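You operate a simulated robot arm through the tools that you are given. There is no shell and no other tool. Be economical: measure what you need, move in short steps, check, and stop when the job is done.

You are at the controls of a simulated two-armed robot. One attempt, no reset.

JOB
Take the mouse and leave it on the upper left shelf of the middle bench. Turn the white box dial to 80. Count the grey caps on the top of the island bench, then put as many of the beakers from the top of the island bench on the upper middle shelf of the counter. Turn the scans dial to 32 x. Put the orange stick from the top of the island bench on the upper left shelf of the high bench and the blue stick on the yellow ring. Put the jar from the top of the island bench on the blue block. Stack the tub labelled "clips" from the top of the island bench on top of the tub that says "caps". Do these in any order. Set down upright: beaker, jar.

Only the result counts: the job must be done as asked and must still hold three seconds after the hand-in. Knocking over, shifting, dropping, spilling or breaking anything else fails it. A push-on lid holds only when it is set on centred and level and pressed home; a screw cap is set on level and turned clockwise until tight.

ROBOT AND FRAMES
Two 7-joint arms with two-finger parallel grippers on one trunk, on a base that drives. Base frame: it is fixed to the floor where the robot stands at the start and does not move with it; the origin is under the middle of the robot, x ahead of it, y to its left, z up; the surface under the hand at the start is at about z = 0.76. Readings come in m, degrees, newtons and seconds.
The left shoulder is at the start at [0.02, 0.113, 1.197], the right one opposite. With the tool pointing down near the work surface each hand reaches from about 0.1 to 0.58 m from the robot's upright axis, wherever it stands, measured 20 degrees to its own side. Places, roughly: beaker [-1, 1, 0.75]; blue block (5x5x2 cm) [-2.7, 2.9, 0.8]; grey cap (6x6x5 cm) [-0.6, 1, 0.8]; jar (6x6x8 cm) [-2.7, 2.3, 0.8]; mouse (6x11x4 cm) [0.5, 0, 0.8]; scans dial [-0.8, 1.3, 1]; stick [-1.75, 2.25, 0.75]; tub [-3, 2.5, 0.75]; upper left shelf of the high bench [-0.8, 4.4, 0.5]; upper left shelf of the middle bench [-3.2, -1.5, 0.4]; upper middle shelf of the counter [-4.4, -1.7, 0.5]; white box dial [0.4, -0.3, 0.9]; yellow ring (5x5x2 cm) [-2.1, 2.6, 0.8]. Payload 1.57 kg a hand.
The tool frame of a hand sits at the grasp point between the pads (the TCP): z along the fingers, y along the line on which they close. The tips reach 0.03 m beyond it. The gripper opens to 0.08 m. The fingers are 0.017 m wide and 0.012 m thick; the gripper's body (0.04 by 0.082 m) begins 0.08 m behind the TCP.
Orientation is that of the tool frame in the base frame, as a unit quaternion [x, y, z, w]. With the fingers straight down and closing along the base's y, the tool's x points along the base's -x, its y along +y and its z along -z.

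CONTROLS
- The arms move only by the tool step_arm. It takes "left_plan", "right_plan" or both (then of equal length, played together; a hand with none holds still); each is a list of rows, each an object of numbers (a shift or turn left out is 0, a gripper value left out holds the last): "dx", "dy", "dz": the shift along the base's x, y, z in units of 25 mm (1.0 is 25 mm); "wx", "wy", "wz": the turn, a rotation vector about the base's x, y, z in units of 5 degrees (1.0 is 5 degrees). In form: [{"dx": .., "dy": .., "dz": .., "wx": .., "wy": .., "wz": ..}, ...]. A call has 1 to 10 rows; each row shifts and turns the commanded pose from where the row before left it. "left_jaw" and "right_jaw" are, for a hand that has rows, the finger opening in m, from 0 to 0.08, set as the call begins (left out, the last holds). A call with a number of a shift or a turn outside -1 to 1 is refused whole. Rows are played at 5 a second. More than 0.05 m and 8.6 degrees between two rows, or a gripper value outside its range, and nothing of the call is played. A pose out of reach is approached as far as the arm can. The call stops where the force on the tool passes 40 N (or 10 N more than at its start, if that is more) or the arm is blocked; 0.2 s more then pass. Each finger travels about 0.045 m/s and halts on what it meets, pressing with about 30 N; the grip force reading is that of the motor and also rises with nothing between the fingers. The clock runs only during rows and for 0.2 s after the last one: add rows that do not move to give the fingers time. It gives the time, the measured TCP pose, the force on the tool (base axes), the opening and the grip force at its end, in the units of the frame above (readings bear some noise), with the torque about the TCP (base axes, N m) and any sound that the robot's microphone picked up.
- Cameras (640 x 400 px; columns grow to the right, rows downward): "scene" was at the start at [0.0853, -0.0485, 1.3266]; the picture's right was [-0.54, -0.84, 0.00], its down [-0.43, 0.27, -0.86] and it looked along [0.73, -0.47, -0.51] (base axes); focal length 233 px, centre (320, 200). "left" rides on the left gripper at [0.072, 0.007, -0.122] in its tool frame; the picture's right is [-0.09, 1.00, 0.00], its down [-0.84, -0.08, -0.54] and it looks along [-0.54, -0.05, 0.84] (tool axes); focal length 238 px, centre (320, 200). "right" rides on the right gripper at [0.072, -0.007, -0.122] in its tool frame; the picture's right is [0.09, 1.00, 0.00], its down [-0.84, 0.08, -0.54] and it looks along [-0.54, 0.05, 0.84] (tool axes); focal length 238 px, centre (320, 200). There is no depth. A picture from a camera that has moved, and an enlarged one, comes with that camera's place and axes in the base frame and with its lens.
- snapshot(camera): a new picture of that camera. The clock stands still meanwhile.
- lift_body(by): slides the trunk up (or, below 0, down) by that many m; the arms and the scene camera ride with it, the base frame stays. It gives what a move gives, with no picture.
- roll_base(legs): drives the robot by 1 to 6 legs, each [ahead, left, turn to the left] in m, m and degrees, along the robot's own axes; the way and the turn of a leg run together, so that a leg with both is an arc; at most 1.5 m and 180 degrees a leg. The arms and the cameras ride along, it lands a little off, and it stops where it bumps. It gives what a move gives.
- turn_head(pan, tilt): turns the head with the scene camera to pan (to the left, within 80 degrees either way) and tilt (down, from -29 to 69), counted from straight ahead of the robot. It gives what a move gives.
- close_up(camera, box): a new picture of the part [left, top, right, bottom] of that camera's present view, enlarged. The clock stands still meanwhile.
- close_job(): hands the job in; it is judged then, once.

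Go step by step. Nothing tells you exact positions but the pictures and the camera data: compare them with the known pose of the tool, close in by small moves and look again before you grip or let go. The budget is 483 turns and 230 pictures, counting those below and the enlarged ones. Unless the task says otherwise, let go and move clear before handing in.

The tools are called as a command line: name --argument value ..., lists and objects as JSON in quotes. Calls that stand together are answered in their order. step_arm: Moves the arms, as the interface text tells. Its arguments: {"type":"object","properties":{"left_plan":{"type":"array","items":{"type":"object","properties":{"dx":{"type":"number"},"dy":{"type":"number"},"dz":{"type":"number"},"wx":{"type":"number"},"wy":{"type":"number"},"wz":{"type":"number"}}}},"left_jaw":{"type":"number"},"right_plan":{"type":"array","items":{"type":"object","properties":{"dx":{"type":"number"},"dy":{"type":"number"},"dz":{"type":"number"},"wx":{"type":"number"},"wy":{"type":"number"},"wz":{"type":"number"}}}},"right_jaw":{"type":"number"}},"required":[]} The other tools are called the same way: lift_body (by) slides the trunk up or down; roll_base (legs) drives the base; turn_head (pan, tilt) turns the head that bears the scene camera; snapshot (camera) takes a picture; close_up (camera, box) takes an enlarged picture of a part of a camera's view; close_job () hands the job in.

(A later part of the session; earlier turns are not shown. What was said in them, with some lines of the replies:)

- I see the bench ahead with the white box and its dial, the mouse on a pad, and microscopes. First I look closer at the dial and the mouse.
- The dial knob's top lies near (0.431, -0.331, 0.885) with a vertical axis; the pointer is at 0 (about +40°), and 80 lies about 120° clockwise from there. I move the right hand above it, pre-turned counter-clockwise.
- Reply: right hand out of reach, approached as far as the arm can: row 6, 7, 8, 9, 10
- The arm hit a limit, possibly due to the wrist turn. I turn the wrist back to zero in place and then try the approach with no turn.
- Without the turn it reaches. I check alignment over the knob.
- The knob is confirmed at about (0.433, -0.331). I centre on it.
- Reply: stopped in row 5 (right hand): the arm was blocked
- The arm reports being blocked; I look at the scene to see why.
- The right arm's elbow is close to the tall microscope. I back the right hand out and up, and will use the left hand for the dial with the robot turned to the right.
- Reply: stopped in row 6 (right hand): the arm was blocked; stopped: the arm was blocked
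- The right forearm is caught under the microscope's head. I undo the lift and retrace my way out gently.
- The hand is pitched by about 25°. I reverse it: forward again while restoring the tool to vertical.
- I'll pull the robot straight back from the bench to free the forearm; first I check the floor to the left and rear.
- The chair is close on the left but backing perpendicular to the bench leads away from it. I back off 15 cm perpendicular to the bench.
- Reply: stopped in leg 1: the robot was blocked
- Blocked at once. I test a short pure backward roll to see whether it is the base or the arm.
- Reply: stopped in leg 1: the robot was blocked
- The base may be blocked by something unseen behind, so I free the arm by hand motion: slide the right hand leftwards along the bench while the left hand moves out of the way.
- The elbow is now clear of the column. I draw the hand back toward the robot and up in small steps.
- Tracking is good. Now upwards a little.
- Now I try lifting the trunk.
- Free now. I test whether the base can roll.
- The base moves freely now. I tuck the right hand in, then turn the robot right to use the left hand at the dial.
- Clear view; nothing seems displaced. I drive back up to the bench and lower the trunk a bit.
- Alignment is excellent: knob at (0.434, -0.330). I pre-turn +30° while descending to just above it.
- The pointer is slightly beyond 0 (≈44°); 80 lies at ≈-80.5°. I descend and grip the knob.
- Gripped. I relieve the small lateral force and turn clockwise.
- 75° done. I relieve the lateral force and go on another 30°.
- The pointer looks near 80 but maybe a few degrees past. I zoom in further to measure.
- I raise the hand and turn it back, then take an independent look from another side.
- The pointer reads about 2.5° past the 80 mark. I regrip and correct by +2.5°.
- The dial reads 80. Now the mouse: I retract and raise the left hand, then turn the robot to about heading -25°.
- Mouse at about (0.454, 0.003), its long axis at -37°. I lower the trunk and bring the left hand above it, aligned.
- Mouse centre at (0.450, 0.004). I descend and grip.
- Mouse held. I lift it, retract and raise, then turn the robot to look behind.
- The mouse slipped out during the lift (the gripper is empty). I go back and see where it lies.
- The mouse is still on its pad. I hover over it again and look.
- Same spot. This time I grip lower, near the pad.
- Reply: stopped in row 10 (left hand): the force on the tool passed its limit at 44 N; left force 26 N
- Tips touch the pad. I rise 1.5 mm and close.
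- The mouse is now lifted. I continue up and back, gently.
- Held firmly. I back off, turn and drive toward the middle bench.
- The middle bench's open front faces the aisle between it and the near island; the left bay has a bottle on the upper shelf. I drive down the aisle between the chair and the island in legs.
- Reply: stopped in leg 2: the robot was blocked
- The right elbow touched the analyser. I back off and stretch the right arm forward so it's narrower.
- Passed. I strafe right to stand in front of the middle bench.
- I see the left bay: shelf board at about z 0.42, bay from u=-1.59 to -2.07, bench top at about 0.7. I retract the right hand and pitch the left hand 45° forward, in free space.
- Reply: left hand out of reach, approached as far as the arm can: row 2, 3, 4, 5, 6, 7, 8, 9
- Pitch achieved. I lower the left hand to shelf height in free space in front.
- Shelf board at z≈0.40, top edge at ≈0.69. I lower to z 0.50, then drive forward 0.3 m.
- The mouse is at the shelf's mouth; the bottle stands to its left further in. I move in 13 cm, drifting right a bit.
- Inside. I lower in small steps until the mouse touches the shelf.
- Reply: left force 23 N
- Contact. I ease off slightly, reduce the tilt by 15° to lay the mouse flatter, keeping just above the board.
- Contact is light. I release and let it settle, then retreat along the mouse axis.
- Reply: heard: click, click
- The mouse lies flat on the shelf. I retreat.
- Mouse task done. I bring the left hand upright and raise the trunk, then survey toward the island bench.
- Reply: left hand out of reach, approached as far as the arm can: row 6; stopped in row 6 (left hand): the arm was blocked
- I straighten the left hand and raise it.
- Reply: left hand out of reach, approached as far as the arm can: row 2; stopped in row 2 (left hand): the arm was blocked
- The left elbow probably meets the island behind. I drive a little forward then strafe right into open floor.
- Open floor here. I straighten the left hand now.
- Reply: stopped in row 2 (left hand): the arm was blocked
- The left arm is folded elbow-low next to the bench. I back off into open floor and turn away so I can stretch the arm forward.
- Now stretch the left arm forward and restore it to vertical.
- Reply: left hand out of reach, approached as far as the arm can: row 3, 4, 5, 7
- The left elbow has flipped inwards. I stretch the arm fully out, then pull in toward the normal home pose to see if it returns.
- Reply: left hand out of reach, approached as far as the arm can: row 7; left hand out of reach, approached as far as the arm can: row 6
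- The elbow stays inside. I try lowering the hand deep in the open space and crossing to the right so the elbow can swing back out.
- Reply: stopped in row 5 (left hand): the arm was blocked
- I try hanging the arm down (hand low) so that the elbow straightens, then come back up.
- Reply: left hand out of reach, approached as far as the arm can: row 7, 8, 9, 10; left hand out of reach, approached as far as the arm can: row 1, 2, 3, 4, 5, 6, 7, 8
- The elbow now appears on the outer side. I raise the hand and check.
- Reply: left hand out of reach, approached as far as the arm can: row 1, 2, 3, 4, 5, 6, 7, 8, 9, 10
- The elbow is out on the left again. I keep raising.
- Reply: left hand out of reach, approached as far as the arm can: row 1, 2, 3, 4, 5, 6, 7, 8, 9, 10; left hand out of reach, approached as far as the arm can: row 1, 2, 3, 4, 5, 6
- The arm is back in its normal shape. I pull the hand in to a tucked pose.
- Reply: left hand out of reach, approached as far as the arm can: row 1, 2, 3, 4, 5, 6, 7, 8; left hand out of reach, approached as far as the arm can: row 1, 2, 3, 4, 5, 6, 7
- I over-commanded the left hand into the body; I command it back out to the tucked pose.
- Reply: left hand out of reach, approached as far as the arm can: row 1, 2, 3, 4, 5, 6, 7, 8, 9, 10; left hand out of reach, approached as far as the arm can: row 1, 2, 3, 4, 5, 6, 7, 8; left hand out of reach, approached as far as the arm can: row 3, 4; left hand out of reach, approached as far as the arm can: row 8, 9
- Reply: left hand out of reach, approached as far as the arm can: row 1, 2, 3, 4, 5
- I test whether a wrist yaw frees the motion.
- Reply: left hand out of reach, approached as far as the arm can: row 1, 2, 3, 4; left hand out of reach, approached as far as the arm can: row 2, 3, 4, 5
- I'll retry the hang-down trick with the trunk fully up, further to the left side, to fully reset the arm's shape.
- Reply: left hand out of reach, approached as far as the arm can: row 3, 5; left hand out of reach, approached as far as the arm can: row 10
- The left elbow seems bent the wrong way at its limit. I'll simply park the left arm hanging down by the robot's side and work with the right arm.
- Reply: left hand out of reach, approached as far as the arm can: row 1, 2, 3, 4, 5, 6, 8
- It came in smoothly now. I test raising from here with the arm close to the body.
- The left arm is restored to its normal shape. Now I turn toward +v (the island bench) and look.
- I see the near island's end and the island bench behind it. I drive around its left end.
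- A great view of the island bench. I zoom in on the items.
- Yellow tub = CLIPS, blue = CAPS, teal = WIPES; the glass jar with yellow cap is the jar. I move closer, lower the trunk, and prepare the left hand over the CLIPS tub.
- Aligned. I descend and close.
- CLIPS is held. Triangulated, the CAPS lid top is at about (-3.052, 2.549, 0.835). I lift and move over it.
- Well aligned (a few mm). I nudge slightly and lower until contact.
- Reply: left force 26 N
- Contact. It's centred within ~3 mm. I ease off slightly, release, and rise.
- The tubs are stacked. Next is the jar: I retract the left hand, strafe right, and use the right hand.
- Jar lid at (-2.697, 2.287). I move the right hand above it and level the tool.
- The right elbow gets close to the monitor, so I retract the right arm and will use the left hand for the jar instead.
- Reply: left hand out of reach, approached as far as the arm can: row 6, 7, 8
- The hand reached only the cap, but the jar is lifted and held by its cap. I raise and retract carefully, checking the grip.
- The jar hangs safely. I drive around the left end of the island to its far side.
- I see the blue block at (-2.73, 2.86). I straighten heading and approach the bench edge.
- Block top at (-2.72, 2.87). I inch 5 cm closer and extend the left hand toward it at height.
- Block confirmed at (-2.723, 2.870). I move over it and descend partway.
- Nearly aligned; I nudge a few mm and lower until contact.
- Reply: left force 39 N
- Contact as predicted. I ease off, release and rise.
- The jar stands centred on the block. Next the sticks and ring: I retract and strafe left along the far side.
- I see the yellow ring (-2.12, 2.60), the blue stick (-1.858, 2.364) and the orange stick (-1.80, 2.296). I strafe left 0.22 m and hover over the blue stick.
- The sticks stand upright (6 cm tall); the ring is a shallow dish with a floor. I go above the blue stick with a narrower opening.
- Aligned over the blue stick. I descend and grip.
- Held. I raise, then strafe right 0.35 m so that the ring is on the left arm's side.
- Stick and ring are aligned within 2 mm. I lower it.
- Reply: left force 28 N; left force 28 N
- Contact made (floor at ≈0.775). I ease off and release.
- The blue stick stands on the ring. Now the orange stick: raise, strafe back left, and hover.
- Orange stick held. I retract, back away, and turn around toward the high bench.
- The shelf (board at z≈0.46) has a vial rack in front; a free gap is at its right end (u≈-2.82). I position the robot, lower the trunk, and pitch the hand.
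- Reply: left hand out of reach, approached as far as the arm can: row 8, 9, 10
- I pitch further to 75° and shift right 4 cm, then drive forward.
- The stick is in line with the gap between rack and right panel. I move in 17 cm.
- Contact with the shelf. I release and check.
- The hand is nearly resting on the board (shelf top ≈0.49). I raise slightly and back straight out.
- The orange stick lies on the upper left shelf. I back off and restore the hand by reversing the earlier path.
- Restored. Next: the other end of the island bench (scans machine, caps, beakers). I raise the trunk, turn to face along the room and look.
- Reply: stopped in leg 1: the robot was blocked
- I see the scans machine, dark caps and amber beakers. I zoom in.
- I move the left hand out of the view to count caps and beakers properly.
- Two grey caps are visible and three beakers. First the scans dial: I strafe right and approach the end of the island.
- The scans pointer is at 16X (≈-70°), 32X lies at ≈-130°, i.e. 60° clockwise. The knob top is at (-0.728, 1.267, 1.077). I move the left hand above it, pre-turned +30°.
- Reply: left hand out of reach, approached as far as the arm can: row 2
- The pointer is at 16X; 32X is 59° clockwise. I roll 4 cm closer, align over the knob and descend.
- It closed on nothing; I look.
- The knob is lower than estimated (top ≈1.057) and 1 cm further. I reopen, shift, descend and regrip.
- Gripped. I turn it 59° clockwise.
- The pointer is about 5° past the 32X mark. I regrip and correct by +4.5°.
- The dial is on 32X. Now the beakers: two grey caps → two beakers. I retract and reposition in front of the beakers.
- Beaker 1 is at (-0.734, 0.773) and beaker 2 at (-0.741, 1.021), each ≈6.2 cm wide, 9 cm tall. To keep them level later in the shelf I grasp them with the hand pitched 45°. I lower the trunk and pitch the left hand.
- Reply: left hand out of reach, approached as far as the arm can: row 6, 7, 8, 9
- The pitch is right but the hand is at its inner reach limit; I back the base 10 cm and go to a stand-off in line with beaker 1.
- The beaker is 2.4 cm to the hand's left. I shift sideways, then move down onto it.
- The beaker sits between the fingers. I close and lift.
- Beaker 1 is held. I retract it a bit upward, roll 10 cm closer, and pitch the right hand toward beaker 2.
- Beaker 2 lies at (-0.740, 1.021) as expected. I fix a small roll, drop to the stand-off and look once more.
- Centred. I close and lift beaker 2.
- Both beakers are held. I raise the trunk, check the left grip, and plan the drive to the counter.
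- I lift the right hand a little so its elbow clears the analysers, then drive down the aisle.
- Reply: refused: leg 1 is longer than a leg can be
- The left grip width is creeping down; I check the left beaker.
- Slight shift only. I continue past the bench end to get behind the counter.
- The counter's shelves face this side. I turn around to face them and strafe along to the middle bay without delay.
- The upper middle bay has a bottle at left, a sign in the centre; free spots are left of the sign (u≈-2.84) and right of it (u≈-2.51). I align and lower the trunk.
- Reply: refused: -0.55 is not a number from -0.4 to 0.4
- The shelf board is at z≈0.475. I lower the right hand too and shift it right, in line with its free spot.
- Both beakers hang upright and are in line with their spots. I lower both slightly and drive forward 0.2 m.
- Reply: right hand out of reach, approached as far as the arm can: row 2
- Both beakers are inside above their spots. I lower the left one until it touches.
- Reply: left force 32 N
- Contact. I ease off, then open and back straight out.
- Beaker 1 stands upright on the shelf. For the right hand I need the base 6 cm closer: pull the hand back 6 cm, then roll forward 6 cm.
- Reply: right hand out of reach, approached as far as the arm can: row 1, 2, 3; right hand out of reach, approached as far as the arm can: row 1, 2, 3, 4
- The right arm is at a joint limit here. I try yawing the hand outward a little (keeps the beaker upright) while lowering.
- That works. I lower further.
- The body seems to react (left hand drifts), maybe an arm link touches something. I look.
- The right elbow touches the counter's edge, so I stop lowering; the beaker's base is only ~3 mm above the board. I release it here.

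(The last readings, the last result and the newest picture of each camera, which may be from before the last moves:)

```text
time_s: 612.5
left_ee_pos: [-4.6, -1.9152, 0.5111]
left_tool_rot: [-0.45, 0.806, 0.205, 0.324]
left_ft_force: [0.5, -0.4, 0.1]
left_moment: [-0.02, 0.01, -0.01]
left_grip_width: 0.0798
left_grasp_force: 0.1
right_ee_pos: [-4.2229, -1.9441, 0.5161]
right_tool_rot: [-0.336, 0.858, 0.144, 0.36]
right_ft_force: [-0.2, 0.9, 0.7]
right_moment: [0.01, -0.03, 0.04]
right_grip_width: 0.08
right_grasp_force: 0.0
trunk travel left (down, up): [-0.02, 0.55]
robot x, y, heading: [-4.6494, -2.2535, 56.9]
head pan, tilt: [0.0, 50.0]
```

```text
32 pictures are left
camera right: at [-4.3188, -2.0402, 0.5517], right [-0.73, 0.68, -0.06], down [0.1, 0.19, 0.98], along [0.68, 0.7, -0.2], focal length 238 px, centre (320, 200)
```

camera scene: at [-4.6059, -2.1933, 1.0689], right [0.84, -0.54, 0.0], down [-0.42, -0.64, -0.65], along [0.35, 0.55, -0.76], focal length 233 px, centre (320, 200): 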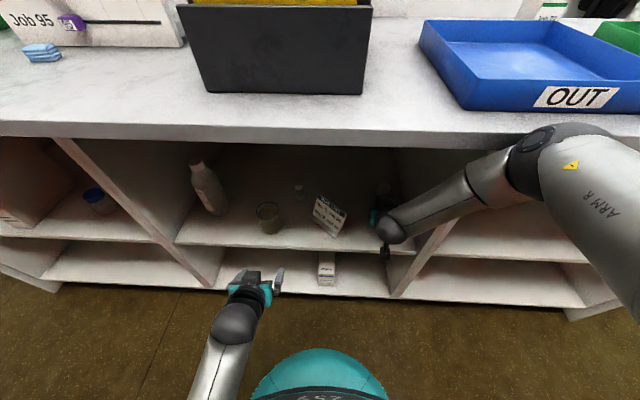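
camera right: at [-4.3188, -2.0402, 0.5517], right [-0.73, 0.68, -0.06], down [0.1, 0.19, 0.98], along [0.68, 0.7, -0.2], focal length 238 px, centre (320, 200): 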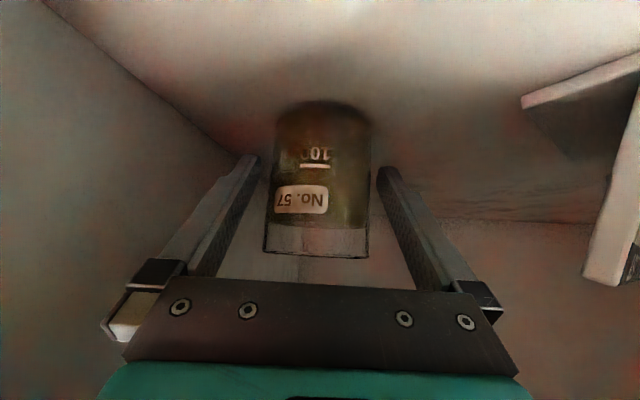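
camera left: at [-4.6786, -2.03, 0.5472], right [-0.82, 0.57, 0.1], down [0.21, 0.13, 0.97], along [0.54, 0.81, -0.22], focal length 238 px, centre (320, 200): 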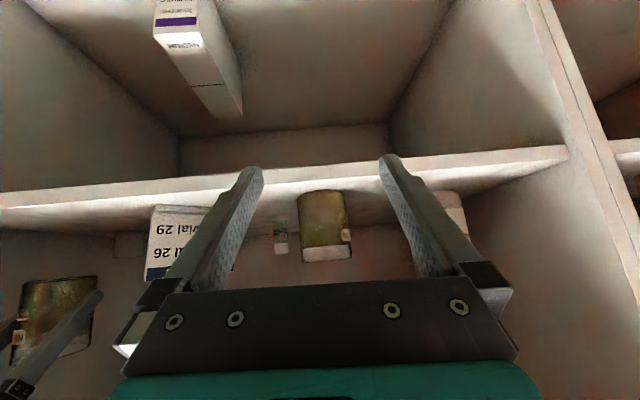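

The beaker stands on the board. I back the base out exactly along the right hand's pointing direction.

roll_base --legs '[[-0.146, 0.034, 0]]'

snapshot --camera "right"

```text
time_s: 613.9
left_ee_pos: [-4.7042, -2.0113, 0.5075]
left_tool_rot: [-0.451, 0.808, 0.201, 0.321]
left_ft_force: [0.1, 0.5, 0.1]
left_moment: [-0.01, 0.01, 0.01]
left_grip_width: 0.0801
left_grasp_force: 0.0
right_ee_pos: [-4.3357, -2.0365, 0.5106]
right_tool_rot: [-0.345, 0.857, 0.142, 0.355]
right_ft_force: [-0.4, 0.6, 0.1]
right_moment: [0.02, 0.02, -0.02]
right_grip_width: 0.08
right_grasp_force: 0.1
trunk travel left (down, up): [-0.02, 0.55]
robot x, y, heading: [-4.7538, -2.3554, 57.1]
head pan, tilt: [0.0, 50.0]
```

```text
31 pictures are left
camera right: at [-4.4291, -2.1349, 0.5472], right [-0.74, 0.67, -0.06], down [0.1, 0.2, 0.97], along [0.67, 0.71, -0.21], focal length 238 px, centre (320, 200)
```

right: 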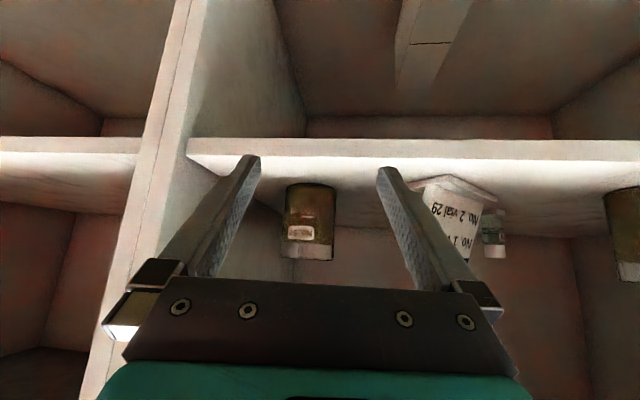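

Both beakers stand on the shelf. I back away further and check the whole bay.

roll_base --legs '[[-0.3, 0, 0]]'

close_up --camera "scene" --box '[170, 60, 470, 260]'

```text
time_s: 616.0
left_ee_pos: [-4.867, -2.2639, 0.5093]
left_tool_rot: [-0.45, 0.809, 0.2, 0.32]
left_ft_force: [0.3, -0.7, 0.2]
left_moment: [-0.03, 0.0, 0.02]
left_grip_width: 0.08
left_grasp_force: 0.1
right_ee_pos: [-4.4972, -2.291, 0.5109]
right_tool_rot: [-0.342, 0.858, 0.142, 0.355]
right_ft_force: [-0.5, 0.6, 0.4]
right_moment: [0.0, -0.01, 0.01]
right_grip_width: 0.0799
right_grasp_force: 0.0
trunk travel left (down, up): [-0.02, 0.55]
robot x, y, heading: [-4.9211, -2.6083, 57.0]
head pan, tilt: [0.0, 50.0]
```

```text
2.00 times, centred on (320, 160) of scene
camera zoom: at [-4.8737, -2.5366, 1.0676], right [0.84, -0.55, 0.0], down [-0.42, -0.64, -0.64], along [0.35, 0.54, -0.77], focal length 466 px, centre (320, 280)
```

zoom: 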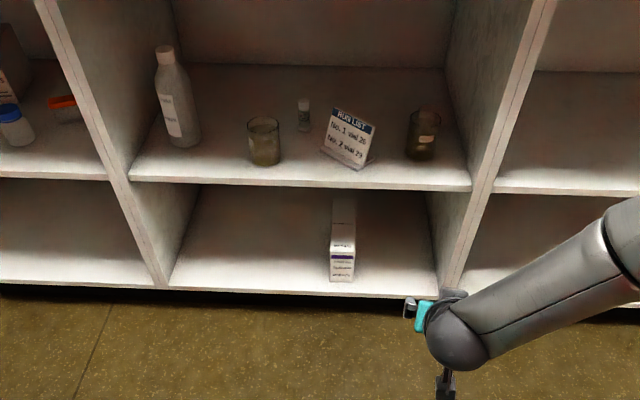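

close_job

```text
The job is handed in.
```

I did every part of the job and handed it in; it has not been checked since the hand-in.

- **Mouse:** it lies on the upper left shelf of the middle bench. It slipped out of the grip on the first try but stayed on its pad.
- **White box dial:** it reads 80, within about 2°.
- **Scans dial:** it points at 32 x.
- **Beakers:** I counted two grey caps on the island bench. Two of the three beakers now stand upright on the upper middle shelf of the counter. I did not go back to look for caps hidden behind the machines.
- **Sticks:** the orange stick lies on the upper left shelf of the high bench, and the blue stick stands on the yellow ring.
- **Jar:** it stands upright on the blue block.
- **Tubs:** the "clips" tub is stacked on the "caps" tub, about 4 mm off centre.

**Contacts:** the right arm touched the tall microscope, an analyser and the counter's edge, and the left elbow probably touched an island edge. I saw nothing moved in the pictures.
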